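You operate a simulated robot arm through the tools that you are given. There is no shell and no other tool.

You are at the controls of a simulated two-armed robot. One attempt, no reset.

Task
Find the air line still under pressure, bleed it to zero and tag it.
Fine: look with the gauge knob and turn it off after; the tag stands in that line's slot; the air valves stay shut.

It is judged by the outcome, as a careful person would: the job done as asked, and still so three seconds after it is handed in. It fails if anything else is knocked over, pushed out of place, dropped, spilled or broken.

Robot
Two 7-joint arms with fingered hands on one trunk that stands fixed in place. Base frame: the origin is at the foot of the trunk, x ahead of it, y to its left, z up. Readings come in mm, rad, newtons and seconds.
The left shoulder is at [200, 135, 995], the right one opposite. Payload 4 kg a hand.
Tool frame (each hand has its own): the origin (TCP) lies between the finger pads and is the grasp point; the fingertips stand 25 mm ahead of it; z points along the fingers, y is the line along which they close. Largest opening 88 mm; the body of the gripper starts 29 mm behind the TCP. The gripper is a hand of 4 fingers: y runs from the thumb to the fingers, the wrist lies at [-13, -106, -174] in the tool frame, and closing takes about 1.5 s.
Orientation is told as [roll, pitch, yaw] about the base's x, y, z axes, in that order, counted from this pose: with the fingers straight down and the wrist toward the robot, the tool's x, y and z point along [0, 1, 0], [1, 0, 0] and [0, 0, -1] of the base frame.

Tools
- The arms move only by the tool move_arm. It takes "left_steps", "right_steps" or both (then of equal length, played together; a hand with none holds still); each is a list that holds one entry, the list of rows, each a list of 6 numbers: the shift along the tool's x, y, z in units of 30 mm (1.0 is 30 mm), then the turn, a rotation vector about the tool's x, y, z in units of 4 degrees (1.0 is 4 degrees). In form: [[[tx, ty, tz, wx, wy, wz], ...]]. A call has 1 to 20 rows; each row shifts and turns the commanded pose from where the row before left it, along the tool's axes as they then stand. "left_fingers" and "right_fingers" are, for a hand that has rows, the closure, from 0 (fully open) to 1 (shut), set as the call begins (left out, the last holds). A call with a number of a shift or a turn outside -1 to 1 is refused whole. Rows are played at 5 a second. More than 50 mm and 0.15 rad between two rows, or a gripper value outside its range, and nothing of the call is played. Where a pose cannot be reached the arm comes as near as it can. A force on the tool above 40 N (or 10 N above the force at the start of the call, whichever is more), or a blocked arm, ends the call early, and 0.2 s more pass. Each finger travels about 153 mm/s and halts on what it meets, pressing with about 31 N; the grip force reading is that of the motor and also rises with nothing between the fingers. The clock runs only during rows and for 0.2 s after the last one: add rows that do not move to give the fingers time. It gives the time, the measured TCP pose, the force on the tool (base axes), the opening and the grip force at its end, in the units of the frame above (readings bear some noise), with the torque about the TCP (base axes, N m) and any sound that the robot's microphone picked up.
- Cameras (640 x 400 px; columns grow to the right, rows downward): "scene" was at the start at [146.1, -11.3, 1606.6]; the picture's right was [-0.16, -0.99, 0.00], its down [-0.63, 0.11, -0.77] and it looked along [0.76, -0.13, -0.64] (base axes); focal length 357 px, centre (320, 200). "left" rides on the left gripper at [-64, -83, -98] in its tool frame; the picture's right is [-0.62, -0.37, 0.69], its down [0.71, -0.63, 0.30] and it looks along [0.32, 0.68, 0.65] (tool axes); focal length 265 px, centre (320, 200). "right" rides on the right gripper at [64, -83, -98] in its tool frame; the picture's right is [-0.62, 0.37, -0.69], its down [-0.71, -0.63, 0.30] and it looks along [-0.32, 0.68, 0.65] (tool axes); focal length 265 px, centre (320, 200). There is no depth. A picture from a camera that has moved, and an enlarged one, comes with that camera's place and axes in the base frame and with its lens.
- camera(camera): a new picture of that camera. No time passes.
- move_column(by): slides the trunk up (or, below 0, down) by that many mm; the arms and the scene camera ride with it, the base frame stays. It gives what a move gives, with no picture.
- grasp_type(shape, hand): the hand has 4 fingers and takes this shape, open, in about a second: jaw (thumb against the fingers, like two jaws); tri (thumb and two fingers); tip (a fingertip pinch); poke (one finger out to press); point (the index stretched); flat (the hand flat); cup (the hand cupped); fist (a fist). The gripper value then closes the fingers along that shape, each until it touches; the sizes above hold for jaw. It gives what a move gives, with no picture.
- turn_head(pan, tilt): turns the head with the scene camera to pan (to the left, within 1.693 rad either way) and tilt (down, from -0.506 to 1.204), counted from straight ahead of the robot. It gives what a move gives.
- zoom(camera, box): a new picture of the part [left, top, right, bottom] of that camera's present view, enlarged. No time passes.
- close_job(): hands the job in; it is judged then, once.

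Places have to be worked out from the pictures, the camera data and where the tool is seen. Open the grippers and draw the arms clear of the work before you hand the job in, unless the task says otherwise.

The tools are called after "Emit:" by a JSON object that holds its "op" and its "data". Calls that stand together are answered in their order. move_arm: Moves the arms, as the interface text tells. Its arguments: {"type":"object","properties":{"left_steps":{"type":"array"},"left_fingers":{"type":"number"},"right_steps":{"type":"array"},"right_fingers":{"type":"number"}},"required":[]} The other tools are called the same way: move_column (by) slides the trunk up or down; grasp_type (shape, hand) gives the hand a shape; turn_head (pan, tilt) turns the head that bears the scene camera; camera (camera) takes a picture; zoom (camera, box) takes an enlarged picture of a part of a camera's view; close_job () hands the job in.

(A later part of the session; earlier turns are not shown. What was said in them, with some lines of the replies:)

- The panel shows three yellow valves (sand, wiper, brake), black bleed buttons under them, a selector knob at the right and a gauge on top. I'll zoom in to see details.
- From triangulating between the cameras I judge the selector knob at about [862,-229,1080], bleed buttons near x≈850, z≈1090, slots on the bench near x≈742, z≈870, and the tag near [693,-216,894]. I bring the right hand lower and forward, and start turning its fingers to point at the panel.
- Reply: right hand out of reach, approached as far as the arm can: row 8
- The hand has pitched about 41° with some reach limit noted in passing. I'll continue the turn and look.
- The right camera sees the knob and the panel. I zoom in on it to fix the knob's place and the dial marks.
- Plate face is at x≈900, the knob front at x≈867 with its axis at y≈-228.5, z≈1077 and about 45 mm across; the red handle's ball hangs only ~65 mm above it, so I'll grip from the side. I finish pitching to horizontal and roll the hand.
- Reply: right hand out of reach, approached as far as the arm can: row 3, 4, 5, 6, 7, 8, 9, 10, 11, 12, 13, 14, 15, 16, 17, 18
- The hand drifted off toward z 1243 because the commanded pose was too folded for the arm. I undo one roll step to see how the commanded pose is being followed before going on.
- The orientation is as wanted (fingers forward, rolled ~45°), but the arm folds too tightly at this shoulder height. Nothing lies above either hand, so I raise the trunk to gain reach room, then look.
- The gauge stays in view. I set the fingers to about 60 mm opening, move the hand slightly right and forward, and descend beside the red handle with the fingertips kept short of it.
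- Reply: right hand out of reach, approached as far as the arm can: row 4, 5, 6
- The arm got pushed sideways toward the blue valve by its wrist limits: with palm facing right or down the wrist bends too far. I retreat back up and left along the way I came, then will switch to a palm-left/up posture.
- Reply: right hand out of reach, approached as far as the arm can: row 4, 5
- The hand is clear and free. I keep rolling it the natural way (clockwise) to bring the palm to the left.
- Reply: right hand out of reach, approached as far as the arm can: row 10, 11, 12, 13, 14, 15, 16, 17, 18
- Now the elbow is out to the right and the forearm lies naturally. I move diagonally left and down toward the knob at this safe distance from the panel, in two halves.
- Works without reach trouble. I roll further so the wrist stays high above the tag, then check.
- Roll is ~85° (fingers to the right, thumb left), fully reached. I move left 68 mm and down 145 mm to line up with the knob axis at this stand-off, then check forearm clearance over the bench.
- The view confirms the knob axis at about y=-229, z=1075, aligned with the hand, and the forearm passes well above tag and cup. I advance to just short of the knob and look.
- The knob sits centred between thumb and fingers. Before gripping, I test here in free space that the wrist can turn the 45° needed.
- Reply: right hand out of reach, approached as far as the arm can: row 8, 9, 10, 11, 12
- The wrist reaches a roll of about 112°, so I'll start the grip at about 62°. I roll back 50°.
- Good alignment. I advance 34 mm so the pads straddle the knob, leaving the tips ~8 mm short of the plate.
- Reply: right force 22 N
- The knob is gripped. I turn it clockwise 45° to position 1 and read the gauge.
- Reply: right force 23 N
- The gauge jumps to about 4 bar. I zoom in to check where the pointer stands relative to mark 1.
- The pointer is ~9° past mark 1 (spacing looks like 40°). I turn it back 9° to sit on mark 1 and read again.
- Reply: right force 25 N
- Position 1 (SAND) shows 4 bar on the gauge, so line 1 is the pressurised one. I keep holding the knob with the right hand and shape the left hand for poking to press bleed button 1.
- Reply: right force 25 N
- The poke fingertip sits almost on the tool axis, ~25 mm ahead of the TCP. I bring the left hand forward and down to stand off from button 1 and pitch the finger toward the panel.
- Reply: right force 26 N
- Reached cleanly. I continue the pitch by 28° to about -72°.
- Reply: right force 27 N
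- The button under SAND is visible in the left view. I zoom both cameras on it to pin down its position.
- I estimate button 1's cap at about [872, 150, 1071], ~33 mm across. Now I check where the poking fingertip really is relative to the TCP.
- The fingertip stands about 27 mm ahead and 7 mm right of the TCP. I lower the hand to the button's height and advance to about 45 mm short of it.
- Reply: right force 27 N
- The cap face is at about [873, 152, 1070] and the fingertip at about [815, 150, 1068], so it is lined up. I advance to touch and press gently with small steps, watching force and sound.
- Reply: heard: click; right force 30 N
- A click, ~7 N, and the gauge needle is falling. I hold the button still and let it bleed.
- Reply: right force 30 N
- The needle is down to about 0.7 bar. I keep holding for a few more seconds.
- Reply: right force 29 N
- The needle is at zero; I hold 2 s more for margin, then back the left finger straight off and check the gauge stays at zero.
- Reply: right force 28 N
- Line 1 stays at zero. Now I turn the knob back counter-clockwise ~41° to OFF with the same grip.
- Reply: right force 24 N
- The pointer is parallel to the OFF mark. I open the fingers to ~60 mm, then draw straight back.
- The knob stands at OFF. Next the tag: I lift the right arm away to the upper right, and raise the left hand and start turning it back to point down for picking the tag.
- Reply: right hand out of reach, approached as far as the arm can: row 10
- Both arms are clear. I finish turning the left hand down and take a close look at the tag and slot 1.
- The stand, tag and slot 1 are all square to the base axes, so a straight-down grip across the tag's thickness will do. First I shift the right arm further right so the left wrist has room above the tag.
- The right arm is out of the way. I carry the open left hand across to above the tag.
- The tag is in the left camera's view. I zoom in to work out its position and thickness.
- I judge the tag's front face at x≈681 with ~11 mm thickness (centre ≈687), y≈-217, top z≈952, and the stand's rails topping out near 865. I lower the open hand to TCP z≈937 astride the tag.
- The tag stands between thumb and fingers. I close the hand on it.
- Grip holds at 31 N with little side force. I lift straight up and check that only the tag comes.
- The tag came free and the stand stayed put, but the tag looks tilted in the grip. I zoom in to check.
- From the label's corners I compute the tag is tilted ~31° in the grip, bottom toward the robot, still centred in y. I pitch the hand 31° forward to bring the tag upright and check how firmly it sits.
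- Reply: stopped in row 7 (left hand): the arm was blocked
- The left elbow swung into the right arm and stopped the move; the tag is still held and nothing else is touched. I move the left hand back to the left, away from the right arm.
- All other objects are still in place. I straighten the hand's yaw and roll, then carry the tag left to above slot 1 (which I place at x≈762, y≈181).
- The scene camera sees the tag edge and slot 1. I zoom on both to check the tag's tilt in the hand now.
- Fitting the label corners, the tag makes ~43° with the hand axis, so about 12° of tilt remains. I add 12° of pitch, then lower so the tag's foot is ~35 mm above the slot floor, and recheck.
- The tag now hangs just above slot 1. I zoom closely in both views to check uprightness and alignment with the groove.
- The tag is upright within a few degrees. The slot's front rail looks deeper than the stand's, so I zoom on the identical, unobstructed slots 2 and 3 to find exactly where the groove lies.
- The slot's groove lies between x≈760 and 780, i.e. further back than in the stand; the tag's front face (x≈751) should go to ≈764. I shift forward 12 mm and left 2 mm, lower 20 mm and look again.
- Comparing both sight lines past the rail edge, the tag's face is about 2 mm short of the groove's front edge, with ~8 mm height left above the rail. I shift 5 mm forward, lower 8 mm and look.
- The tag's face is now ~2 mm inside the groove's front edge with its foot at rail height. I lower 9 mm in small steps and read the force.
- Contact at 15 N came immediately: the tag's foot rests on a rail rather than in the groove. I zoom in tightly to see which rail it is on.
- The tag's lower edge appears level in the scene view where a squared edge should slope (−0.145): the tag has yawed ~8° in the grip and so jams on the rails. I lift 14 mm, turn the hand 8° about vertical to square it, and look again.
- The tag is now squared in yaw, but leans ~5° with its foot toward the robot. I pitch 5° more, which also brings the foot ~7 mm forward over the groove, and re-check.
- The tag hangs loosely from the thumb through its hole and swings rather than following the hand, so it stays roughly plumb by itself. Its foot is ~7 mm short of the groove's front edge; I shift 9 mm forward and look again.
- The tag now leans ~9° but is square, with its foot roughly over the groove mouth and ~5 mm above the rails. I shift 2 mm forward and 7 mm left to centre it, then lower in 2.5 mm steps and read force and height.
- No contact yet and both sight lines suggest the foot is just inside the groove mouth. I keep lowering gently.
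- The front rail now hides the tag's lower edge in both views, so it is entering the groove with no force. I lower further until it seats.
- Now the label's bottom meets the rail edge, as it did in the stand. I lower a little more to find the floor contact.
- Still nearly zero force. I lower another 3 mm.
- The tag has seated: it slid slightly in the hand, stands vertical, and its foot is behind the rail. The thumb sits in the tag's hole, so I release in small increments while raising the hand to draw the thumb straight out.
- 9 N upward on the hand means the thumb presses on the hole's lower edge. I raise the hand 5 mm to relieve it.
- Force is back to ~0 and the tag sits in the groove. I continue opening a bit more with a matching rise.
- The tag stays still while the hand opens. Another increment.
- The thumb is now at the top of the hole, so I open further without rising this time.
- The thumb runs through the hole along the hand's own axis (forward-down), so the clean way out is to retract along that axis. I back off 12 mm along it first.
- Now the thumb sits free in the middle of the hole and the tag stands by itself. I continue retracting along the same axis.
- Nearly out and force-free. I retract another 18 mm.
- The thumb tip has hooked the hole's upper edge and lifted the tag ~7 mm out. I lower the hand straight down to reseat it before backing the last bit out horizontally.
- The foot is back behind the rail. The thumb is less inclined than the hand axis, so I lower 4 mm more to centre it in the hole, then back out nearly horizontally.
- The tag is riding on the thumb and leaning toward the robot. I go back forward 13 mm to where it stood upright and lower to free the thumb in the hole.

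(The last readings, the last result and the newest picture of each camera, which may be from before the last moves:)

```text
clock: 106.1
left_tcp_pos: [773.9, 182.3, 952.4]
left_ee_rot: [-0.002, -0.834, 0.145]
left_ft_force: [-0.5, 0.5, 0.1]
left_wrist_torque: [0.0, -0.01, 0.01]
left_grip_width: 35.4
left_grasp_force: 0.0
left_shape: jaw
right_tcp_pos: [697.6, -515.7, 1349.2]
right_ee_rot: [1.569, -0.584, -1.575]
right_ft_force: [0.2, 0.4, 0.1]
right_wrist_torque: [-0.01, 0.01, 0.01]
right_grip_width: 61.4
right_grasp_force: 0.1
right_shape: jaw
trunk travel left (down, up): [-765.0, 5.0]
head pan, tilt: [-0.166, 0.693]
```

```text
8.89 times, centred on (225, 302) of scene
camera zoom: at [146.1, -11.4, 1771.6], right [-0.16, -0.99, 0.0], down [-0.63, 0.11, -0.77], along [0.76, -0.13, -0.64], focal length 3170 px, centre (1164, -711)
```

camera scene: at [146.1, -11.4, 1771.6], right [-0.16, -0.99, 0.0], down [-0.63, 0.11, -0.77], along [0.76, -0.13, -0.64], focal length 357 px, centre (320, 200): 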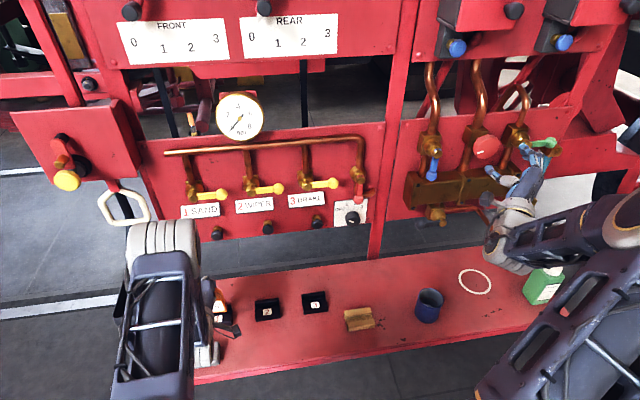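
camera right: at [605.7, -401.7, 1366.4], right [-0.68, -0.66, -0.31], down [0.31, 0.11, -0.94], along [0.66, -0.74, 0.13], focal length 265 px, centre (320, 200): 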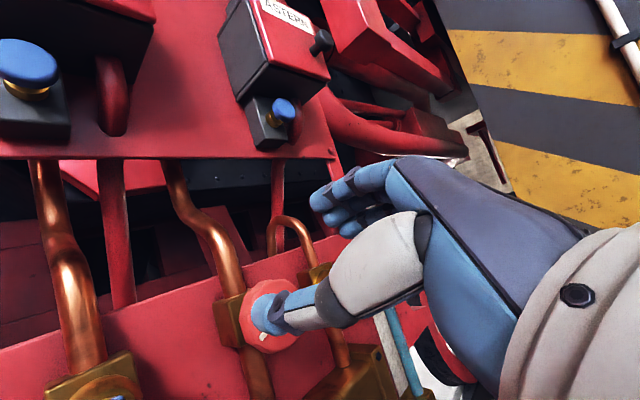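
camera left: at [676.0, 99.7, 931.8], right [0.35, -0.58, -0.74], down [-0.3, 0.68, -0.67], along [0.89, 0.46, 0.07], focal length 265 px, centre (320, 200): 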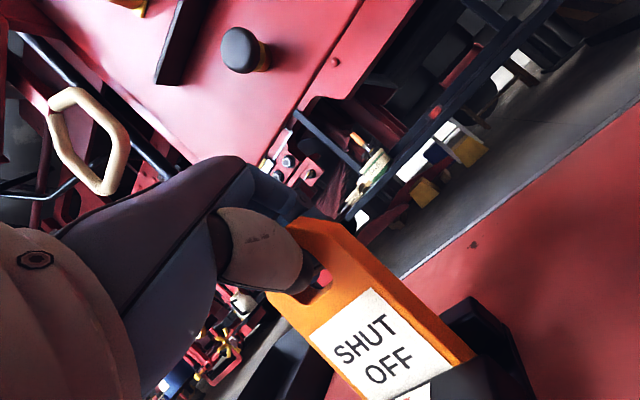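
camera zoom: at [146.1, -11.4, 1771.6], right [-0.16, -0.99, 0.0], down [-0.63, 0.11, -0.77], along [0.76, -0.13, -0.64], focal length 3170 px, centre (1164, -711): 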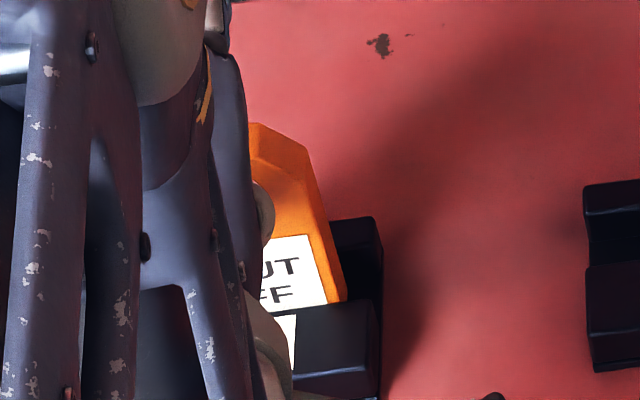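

The tag is upright again and the thumb has clearance above; it sits to the left side of the hole. I shift 3 mm right and back out nearly horizontally by 12 mm.

Emit:
{"op": "move_arm", "data": {"left_steps": [[[-0.099, -0.01, -0.011, 0, 0, 0], [0.029, -0.103, -0.174, 0, 0, 0], [0.029, -0.103, -0.174, 0, 0, 0], [0, 0, 0, 0, 0, 0]]]}}

Emit:
{"op": "zoom", "data": {"camera": "left", "box": [260, 190, 540, 400]}}

Emit:
{"op": "zoom", "data": {"camera": "scene", "box": [205, 280, 245, 325]}}

```text
clock: 107.1
left_tcp_pos: [760.9, 177.6, 953.9]
left_ee_rot: [-0.001, -0.834, 0.142]
left_ft_force: [1.1, -0.3, -0.3]
left_wrist_torque: [0.01, -0.01, -0.02]
left_grip_width: 35.5
left_grasp_force: 0.0
left_shape: jaw
right_tcp_pos: [698.3, -515.7, 1348.4]
right_ee_rot: [1.569, -0.584, -1.577]
right_ft_force: [-0.4, 0.5, 0.1]
right_wrist_torque: [-0.01, 0.0, 0.03]
right_grip_width: 61.3
right_grasp_force: 0.0
right_shape: jaw
trunk travel left (down, up): [-765.0, 5.0]
head pan, tilt: [-0.166, 0.693]
```

```text
1.90 times, centred on (400, 295) of left
camera zoom: at [643.0, 95.6, 958.8], right [0.35, -0.58, -0.74], down [-0.3, 0.68, -0.67], along [0.89, 0.46, 0.07], focal length 506 px, centre (168, 19)
```

zoom: 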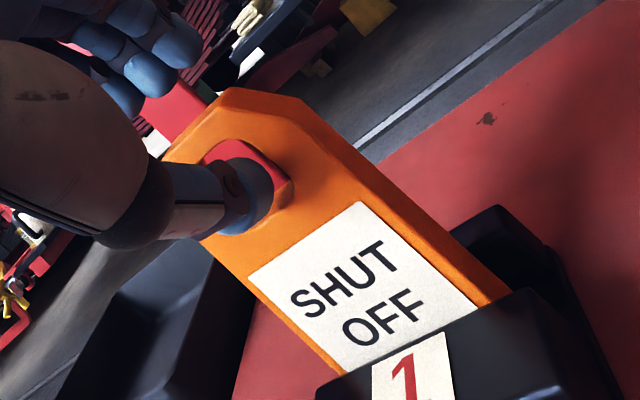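

```text
8.89 times, centred on (225, 302) of scene
camera zoom: at [146.1, -11.4, 1771.6], right [-0.16, -0.99, 0.0], down [-0.63, 0.11, -0.77], along [0.76, -0.13, -0.64], focal length 3170 px, centre (1164, -711)
```

zoom: 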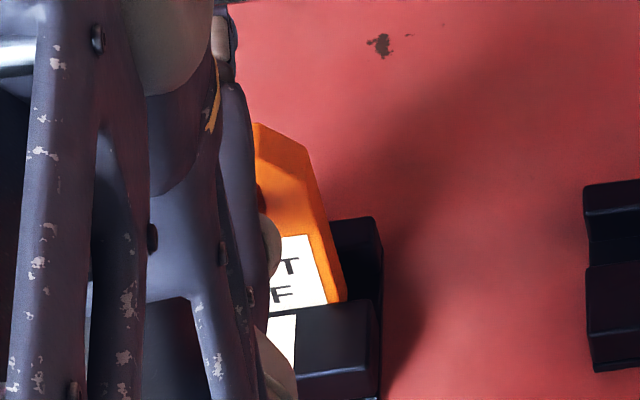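

The tag stayed perfectly still in the scene view while the thumb slid out. I continue in the same direction.

Emit:
{"op": "move_arm", "data": {"left_steps": [[[0.029, -0.103, -0.174, 0, 0, 0], [0.029, -0.103, -0.174, 0, 0, 0], [0, 0, 0, 0, 0, 0]]]}}

Emit:
{"op": "zoom", "data": {"camera": "left", "box": [260, 190, 540, 400]}}

Emit:
{"op": "zoom", "data": {"camera": "scene", "box": [205, 280, 245, 325]}}

```text
clock: 107.9
left_tcp_pos: [749.5, 179.3, 956.0]
left_ee_rot: [-0.003, -0.835, 0.144]
left_ft_force: [0.2, 0.0, 0.2]
left_wrist_torque: [-0.02, 0.02, -0.02]
left_grip_width: 35.4
left_grasp_force: 0.0
left_shape: jaw
right_tcp_pos: [698.4, -515.1, 1348.9]
right_ee_rot: [1.567, -0.587, -1.576]
right_ft_force: [-0.4, -0.7, 0.4]
right_wrist_torque: [-0.03, 0.01, 0.0]
right_grip_width: 61.3
right_grasp_force: 0.0
right_shape: jaw
trunk travel left (down, up): [-765.0, 5.0]
head pan, tilt: [-0.166, 0.693]
```

```text
1.90 times, centred on (400, 295) of left
camera zoom: at [631.6, 95.9, 960.0], right [0.35, -0.58, -0.74], down [-0.3, 0.68, -0.67], along [0.89, 0.46, 0.07], focal length 506 px, centre (168, 19)
```

zoom: 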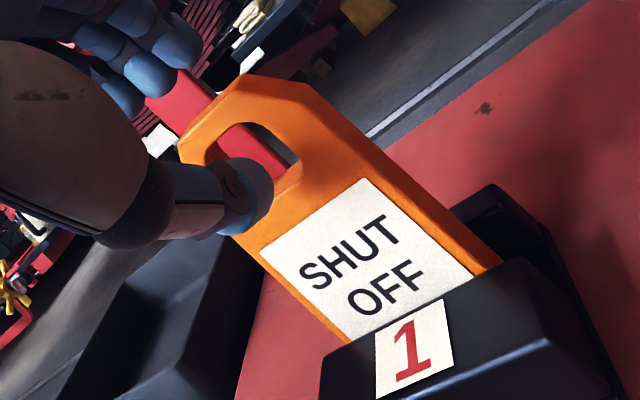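

```text
8.89 times, centred on (225, 302) of scene
camera zoom: at [146.1, -11.4, 1771.6], right [-0.16, -0.99, 0.0], down [-0.63, 0.11, -0.77], along [0.76, -0.13, -0.64], focal length 3170 px, centre (1164, -711)
```

zoom: 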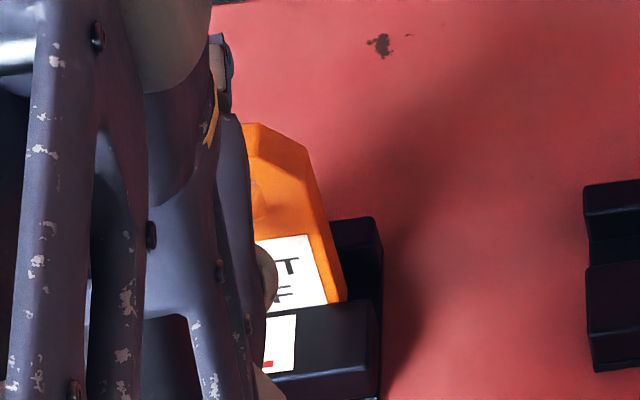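

The thumb is fully out and the tag stands in slot 1 undisturbed. I now go straight up so the fingers clear the tag's top.

Emit:
{"op": "move_arm", "data": {"left_steps": [[[0, 0.124, -0.1116, 0, 0, 0], [0, 0.248, -0.223, 0, 0, 0], [0, 0.248, -0.223, 0, 0, 0], [0, 0, 0, 0, 0, 0]]]}}

Emit:
{"op": "zoom", "data": {"camera": "left", "box": [260, 190, 540, 400]}}

Emit:
{"op": "zoom", "data": {"camera": "scene", "box": [205, 280, 245, 325]}}

```text
clock: 108.9
left_tcp_pos: [749.6, 178.8, 981.9]
left_ee_rot: [-0.001, -0.834, 0.143]
left_ft_force: [-0.1, 0.6, 0.5]
left_wrist_torque: [0.0, 0.04, 0.0]
left_grip_width: 35.6
left_grasp_force: 0.1
left_shape: jaw
right_tcp_pos: [699.0, -514.3, 1348.7]
right_ee_rot: [1.568, -0.585, -1.576]
right_ft_force: [1.0, -0.7, -0.4]
right_wrist_torque: [0.0, 0.0, 0.03]
right_grip_width: 61.4
right_grasp_force: 0.0
right_shape: jaw
trunk travel left (down, up): [-765.0, 5.0]
head pan, tilt: [-0.166, 0.693]
```

```text
1.90 times, centred on (400, 295) of left
camera zoom: at [631.4, 95.9, 985.7], right [0.35, -0.58, -0.74], down [-0.3, 0.68, -0.67], along [0.89, 0.46, 0.07], focal length 506 px, centre (168, 19)
```

zoom: 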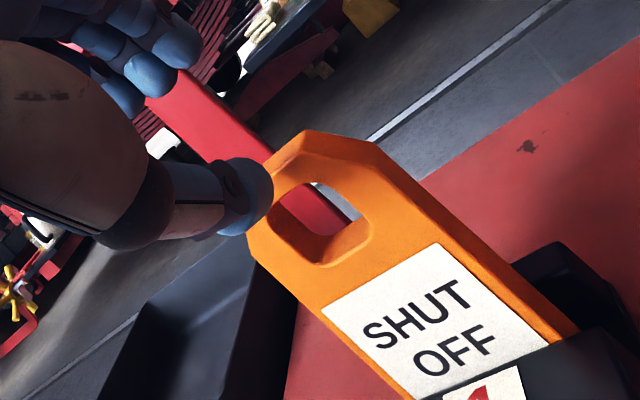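

```text
8.89 times, centred on (225, 302) of scene
camera zoom: at [146.1, -11.4, 1771.6], right [-0.16, -0.99, 0.0], down [-0.63, 0.11, -0.77], along [0.76, -0.13, -0.64], focal length 3170 px, centre (1164, -711)
```

zoom: 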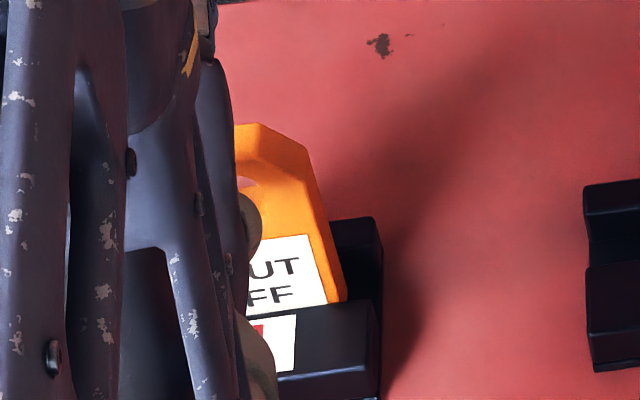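

Clear and the tag is unmoved. I raise the hand well above and pull it back toward the robot, opening the fingers.

Emit:
{"op": "move_arm", "data": {"left_steps": [[[0, 0.496, -0.446, 0, 0, 0], [0, 0.496, -0.446, 0, 0, 0], [0, 0.496, -0.446, 0, 0, 0], [0, 0.496, -0.446, 0, 0, 0], [0, 0.6, -0.55, 0, 0, 0], [0, 0.6, -0.55, 0, 0, 0], [0, 0, 0, 0, 0, 0]]]}}

Emit:
{"op": "camera", "data": {"camera": "left"}}

Emit:
{"op": "camera", "data": {"camera": "scene"}}

```text
clock: 110.5
left_tcp_pos: [749.4, 179.6, 1112.0]
left_ee_rot: [0.0, -0.835, 0.142]
left_ft_force: [-0.4, -0.5, -0.2]
left_wrist_torque: [0.01, 0.03, 0.0]
left_grip_width: 35.8
left_grasp_force: 0.0
left_shape: jaw
right_tcp_pos: [697.8, -515.1, 1349.4]
right_ee_rot: [1.57, -0.584, -1.576]
right_ft_force: [0.0, -0.4, 0.3]
right_wrist_torque: [-0.03, 0.03, 0.0]
right_grip_width: 61.3
right_grasp_force: 0.0
right_shape: jaw
trunk travel left (down, up): [-765.0, 5.0]
head pan, tilt: [-0.166, 0.693]
```

```text
taken
camera left: at [631.1, 97.1, 1114.9], right [0.35, -0.58, -0.74], down [-0.3, 0.68, -0.67], along [0.89, 0.46, 0.07], focal length 265 px, centre (320, 200)
```

left: 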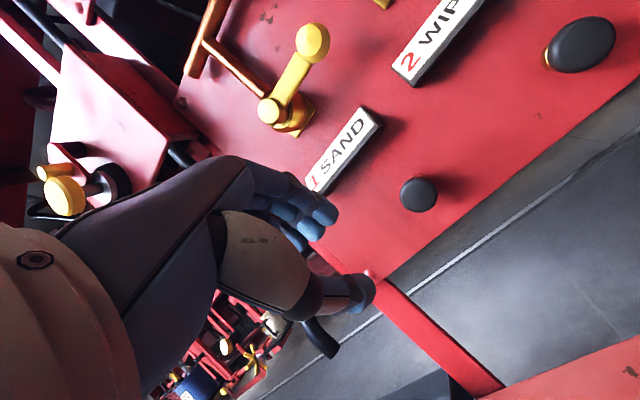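

```text
taken
camera scene: at [146.1, -11.4, 1771.6], right [-0.16, -0.99, 0.0], down [-0.63, 0.11, -0.77], along [0.76, -0.13, -0.64], focal length 357 px, centre (320, 200)
```

scene: 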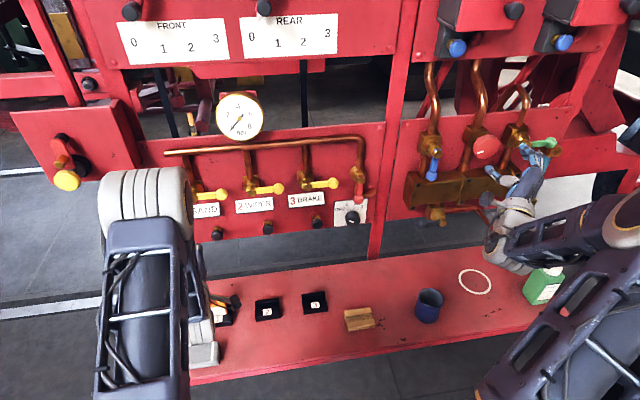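

I draw the left arm further up and back and open the hand fully.

Emit:
{"op": "move_arm", "data": {"left_steps": [[[0.06, 0.475, -0.96, 0, 0, 0], [0.06, 0.475, -0.96, 0, 0, 0], [0.06, 0.475, -0.96, 0, 0, 0], [0.06, 0.475, -0.96, 0, 0, 0], [0.06, 0.475, -0.96, 0, 0, 0], [0, 0, 0, 1, 0, 0], [0, 0, 0, 1, 0, 0], [0, 0, 0, 1, 0, 0], [0, 0, 0, 1, 0, 0], [0, 0, 0, 1, 0, 0], [0, 0, 0, 1, 0, 0], [0, 0, 0, 1, 0, 0], [0, 0, 0, 1, 0, 0], [0, 0, 0, 1, 0, 0], [0, 0, 0, 1, 0, 0], [0, 0, 0, 1, 0, 0], [0, 0, 0, 1, 0, 0], [0.6, 0, -0.8, 0, 0, 0], [0.6, 0, -0.8, 0, 0, 0], [0, 0, 0, 0, 0, 0]]], "left_fingers": 0, "right_steps": [[[0, 0, 0, 0, 0, 0], [0, 0, 0, 0, 0, 0], [0, 0, 0, 0, 0, 0], [0, 0, 0, 0, 0, 0], [0, 0, 0, 0, 0, 0], [0, 0, 0, 0, 0, 0], [0, 0, 0, 0, 0, 0], [0, 0, 0, 0, 0, 0], [0, 0, 0, 0, 0, 0], [0, 0, 0, 0, 0, 0], [0, 0, 0, 0, 0, 0], [0, 0, 0, 0, 0, 0], [0, 0, 0, 0, 0, 0], [0, 0, 0, 0, 0, 0], [0, 0, 0, 0, 0, 0], [0, 0, 0, 0, 0, 0], [0, 0, 0, 0, 0, 0], [0, 0, 0, 0, 0, 0], [0, 0, 0, 0, 0, 0], [0, 0, 0, 0, 0, 0]]], "right_fingers": 0}}

Emit:
{"op": "camera", "data": {"camera": "scene"}}

Emit:
{"op": "zoom", "data": {"camera": "scene", "box": [180, 270, 260, 340]}}

Emit:
{"op": "camera", "data": {"camera": "left"}}

Emit:
{"op": "zoom", "data": {"camera": "scene", "box": [150, 80, 390, 250]}}

```text
clock: 114.7
left_tcp_pos: [685.2, 215.0, 1305.9]
left_ee_rot: [-0.001, 0.003, 0.141]
left_ft_force: [-0.6, -0.5, 1.4]
left_wrist_torque: [0.0, 0.0, 0.03]
left_grip_width: 88.0
left_grasp_force: 0.1
left_shape: jaw
right_tcp_pos: [698.2, -515.4, 1349.6]
right_ee_rot: [1.569, -0.584, -1.577]
right_ft_force: [-0.9, -0.4, 0.1]
right_wrist_torque: [-0.05, 0.03, 0.02]
right_grip_width: 88.1
right_grasp_force: 0.0
right_shape: jaw
trunk travel left (down, up): [-765.0, 5.0]
head pan, tilt: [-0.166, 0.693]
```

```text
taken
camera scene: at [146.1, -11.4, 1771.6], right [-0.16, -0.99, 0.0], down [-0.63, 0.11, -0.77], along [0.76, -0.13, -0.64], focal length 357 px, centre (320, 200)
```

scene: 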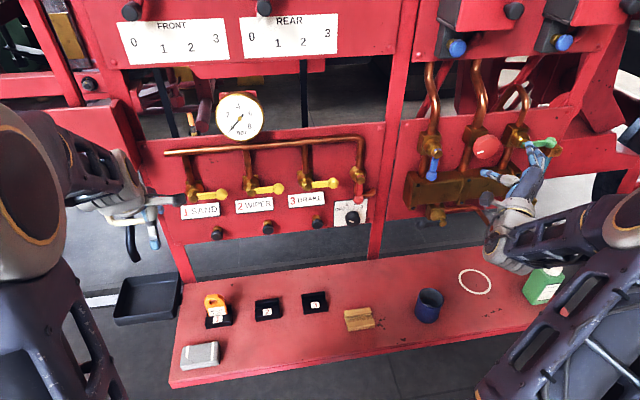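

```text
5.71 times, centred on (220, 305) of scene
camera zoom: at [146.1, -11.4, 1771.6], right [-0.16, -0.99, 0.0], down [-0.63, 0.11, -0.77], along [0.76, -0.13, -0.64], focal length 2038 px, centre (891, -400)
```

zoom: 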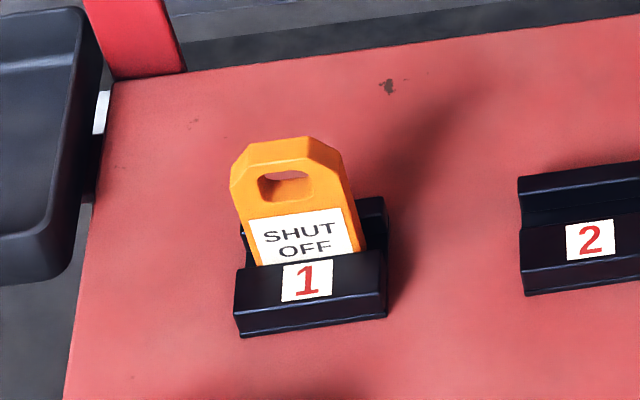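

```text
taken
camera left: at [612.3, 138.8, 1405.3], right [-0.28, -0.67, -0.69], down [-0.73, 0.62, -0.3], along [0.63, 0.42, -0.66], focal length 265 px, centre (320, 200)
```

left: 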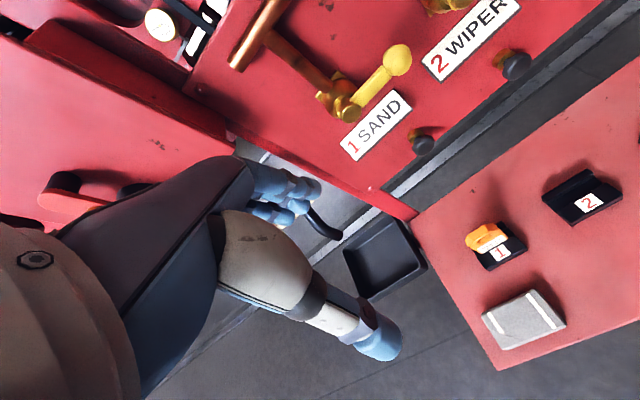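

```text
2.35 times, centred on (270, 165) of scene
camera zoom: at [146.1, -11.4, 1771.6], right [-0.16, -0.99, 0.0], down [-0.63, 0.11, -0.77], along [0.76, -0.13, -0.64], focal length 839 px, centre (438, 282)
```

zoom: 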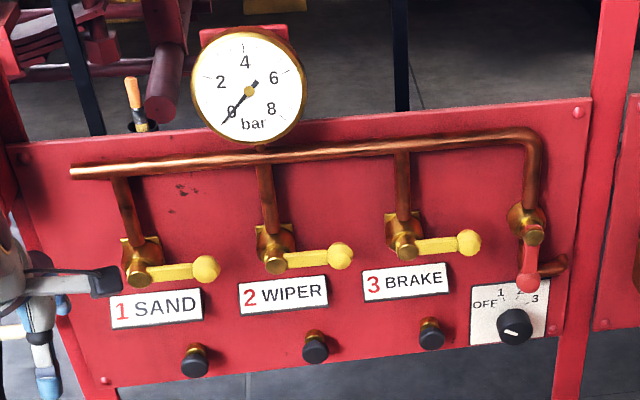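

The tag stands upright and square in slot 1, the gauge reads 0, the knob is at OFF, and all valve levers are as they were. I check the right hand's clearance from the valves near it.

Emit:
{"op": "zoom", "data": {"camera": "scene", "box": [400, 100, 640, 320]}}

Emit:
{"op": "camera", "data": {"camera": "right"}}

Emit:
{"op": "zoom", "data": {"camera": "scene", "box": [335, 195, 385, 230]}}

```text
1.82 times, centred on (520, 210) of scene
camera zoom: at [146.1, -11.4, 1771.6], right [-0.16, -0.99, 0.0], down [-0.63, 0.11, -0.77], along [0.76, -0.13, -0.64], focal length 648 px, centre (-44, 182)
```

zoom: 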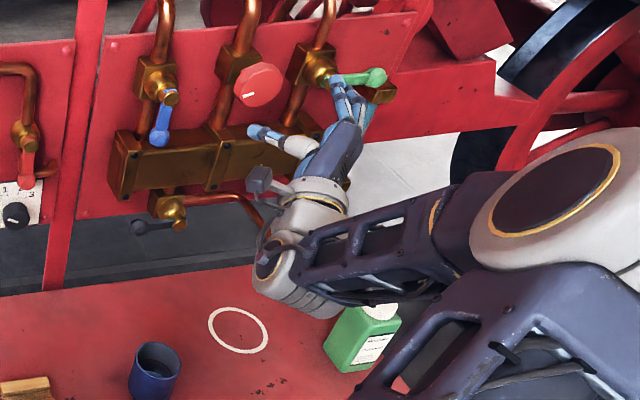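

```text
taken
camera right: at [601.8, -409.2, 1356.8], right [-0.7, -0.64, -0.31], down [0.3, 0.13, -0.94], along [0.65, -0.75, 0.1], focal length 265 px, centre (320, 200)
```

right: 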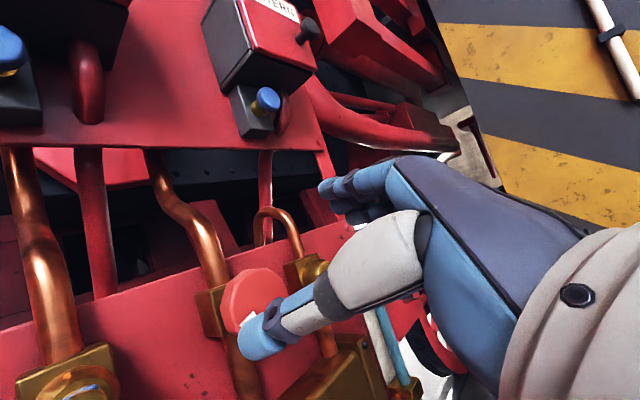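

```text
11.43 times, centred on (360, 212) of scene
camera zoom: at [146.1, -11.4, 1771.6], right [-0.16, -0.99, 0.0], down [-0.63, 0.11, -0.77], along [0.76, -0.13, -0.64], focal length 4075 px, centre (-137, 57)
```

zoom: 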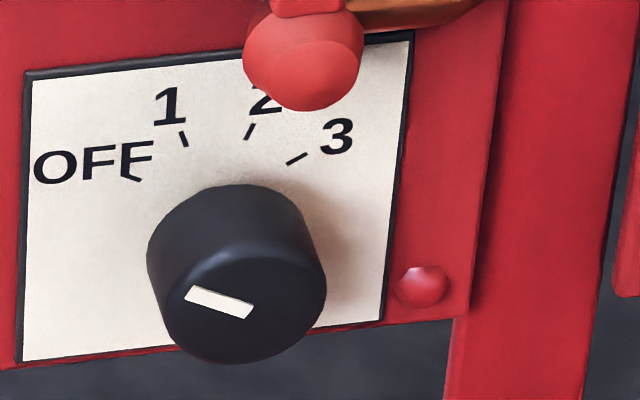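

The right hand touches nothing but is near the valves, so I back it off gently by 30 mm.

Emit:
{"op": "move_arm", "data": {"right_steps": [[[0, 0, -0.5, 0, 0, 0], [0, 0, -0.5, 0, 0, 0], [0, 0, 0, 0, 0, 0], [0, 0, 0, 0, 0, 0]]]}}

Emit:
{"op": "camera", "data": {"camera": "scene"}}

```text
clock: 115.7
left_tcp_pos: [685.6, 215.0, 1306.6]
left_ee_rot: [-0.001, 0.004, 0.143]
left_ft_force: [0.9, -0.2, -0.3]
left_wrist_torque: [-0.01, -0.01, -0.04]
left_grip_width: 87.9
left_grasp_force: 0.0
left_shape: jaw
right_tcp_pos: [667.5, -514.7, 1349.4]
right_ee_rot: [1.57, -0.585, -1.577]
right_ft_force: [-0.2, 0.6, 0.3]
right_wrist_torque: [-0.02, -0.04, -0.02]
right_grip_width: 87.8
right_grasp_force: 0.1
right_shape: jaw
trunk travel left (down, up): [-765.0, 5.0]
head pan, tilt: [-0.166, 0.693]
```

```text
taken
camera scene: at [146.1, -11.3, 1771.6], right [-0.16, -0.99, 0.0], down [-0.63, 0.11, -0.77], along [0.76, -0.13, -0.64], focal length 357 px, centre (320, 200)
```

scene: 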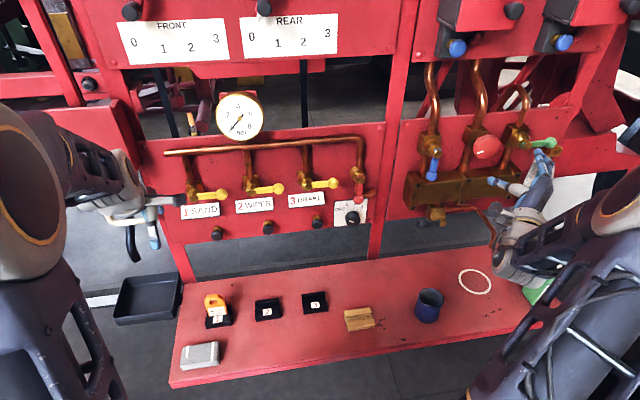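

The pressurised line (1 SAND) is bled to zero, the gauge knob is at OFF, the tag stands in slot 1, the valves are untouched, and both open hands are clear. I hand the job in.

Emit:
{"op": "close_job", "data": {}}

```text
The job is handed in.
```

Line 1 (SAND) was the one still under pressure. It is now bled to zero and tagged, and the job is handed in.

- **Finding it:** I turned the gauge knob to position 1 and the gauge read about 4 bar. I did not check lines 2 and 3, because the task said only one line was still pressurised.
- **Bleeding it:** I held down the bleed button under SAND until the needle reached zero. It was still at zero after I let go, before I turned the knob off.
- **Gauge knob:** It is back at OFF.
- **Tag:** The SHUT OFF tag stands upright in slot 1. It came loose in the grip while I was placing it, so it took several tries to seat. In the last views it was square and standing on its own.
- **Air valves:** I touched none of them, and the levers look the same as at the start.

At one point the left elbow bumped the right arm while carrying the tag. Nothing on the bench moved in the camera views after that. In the final picture the right arm partly hides the green bottle; it was standing normally when I last saw it clearly, just before.
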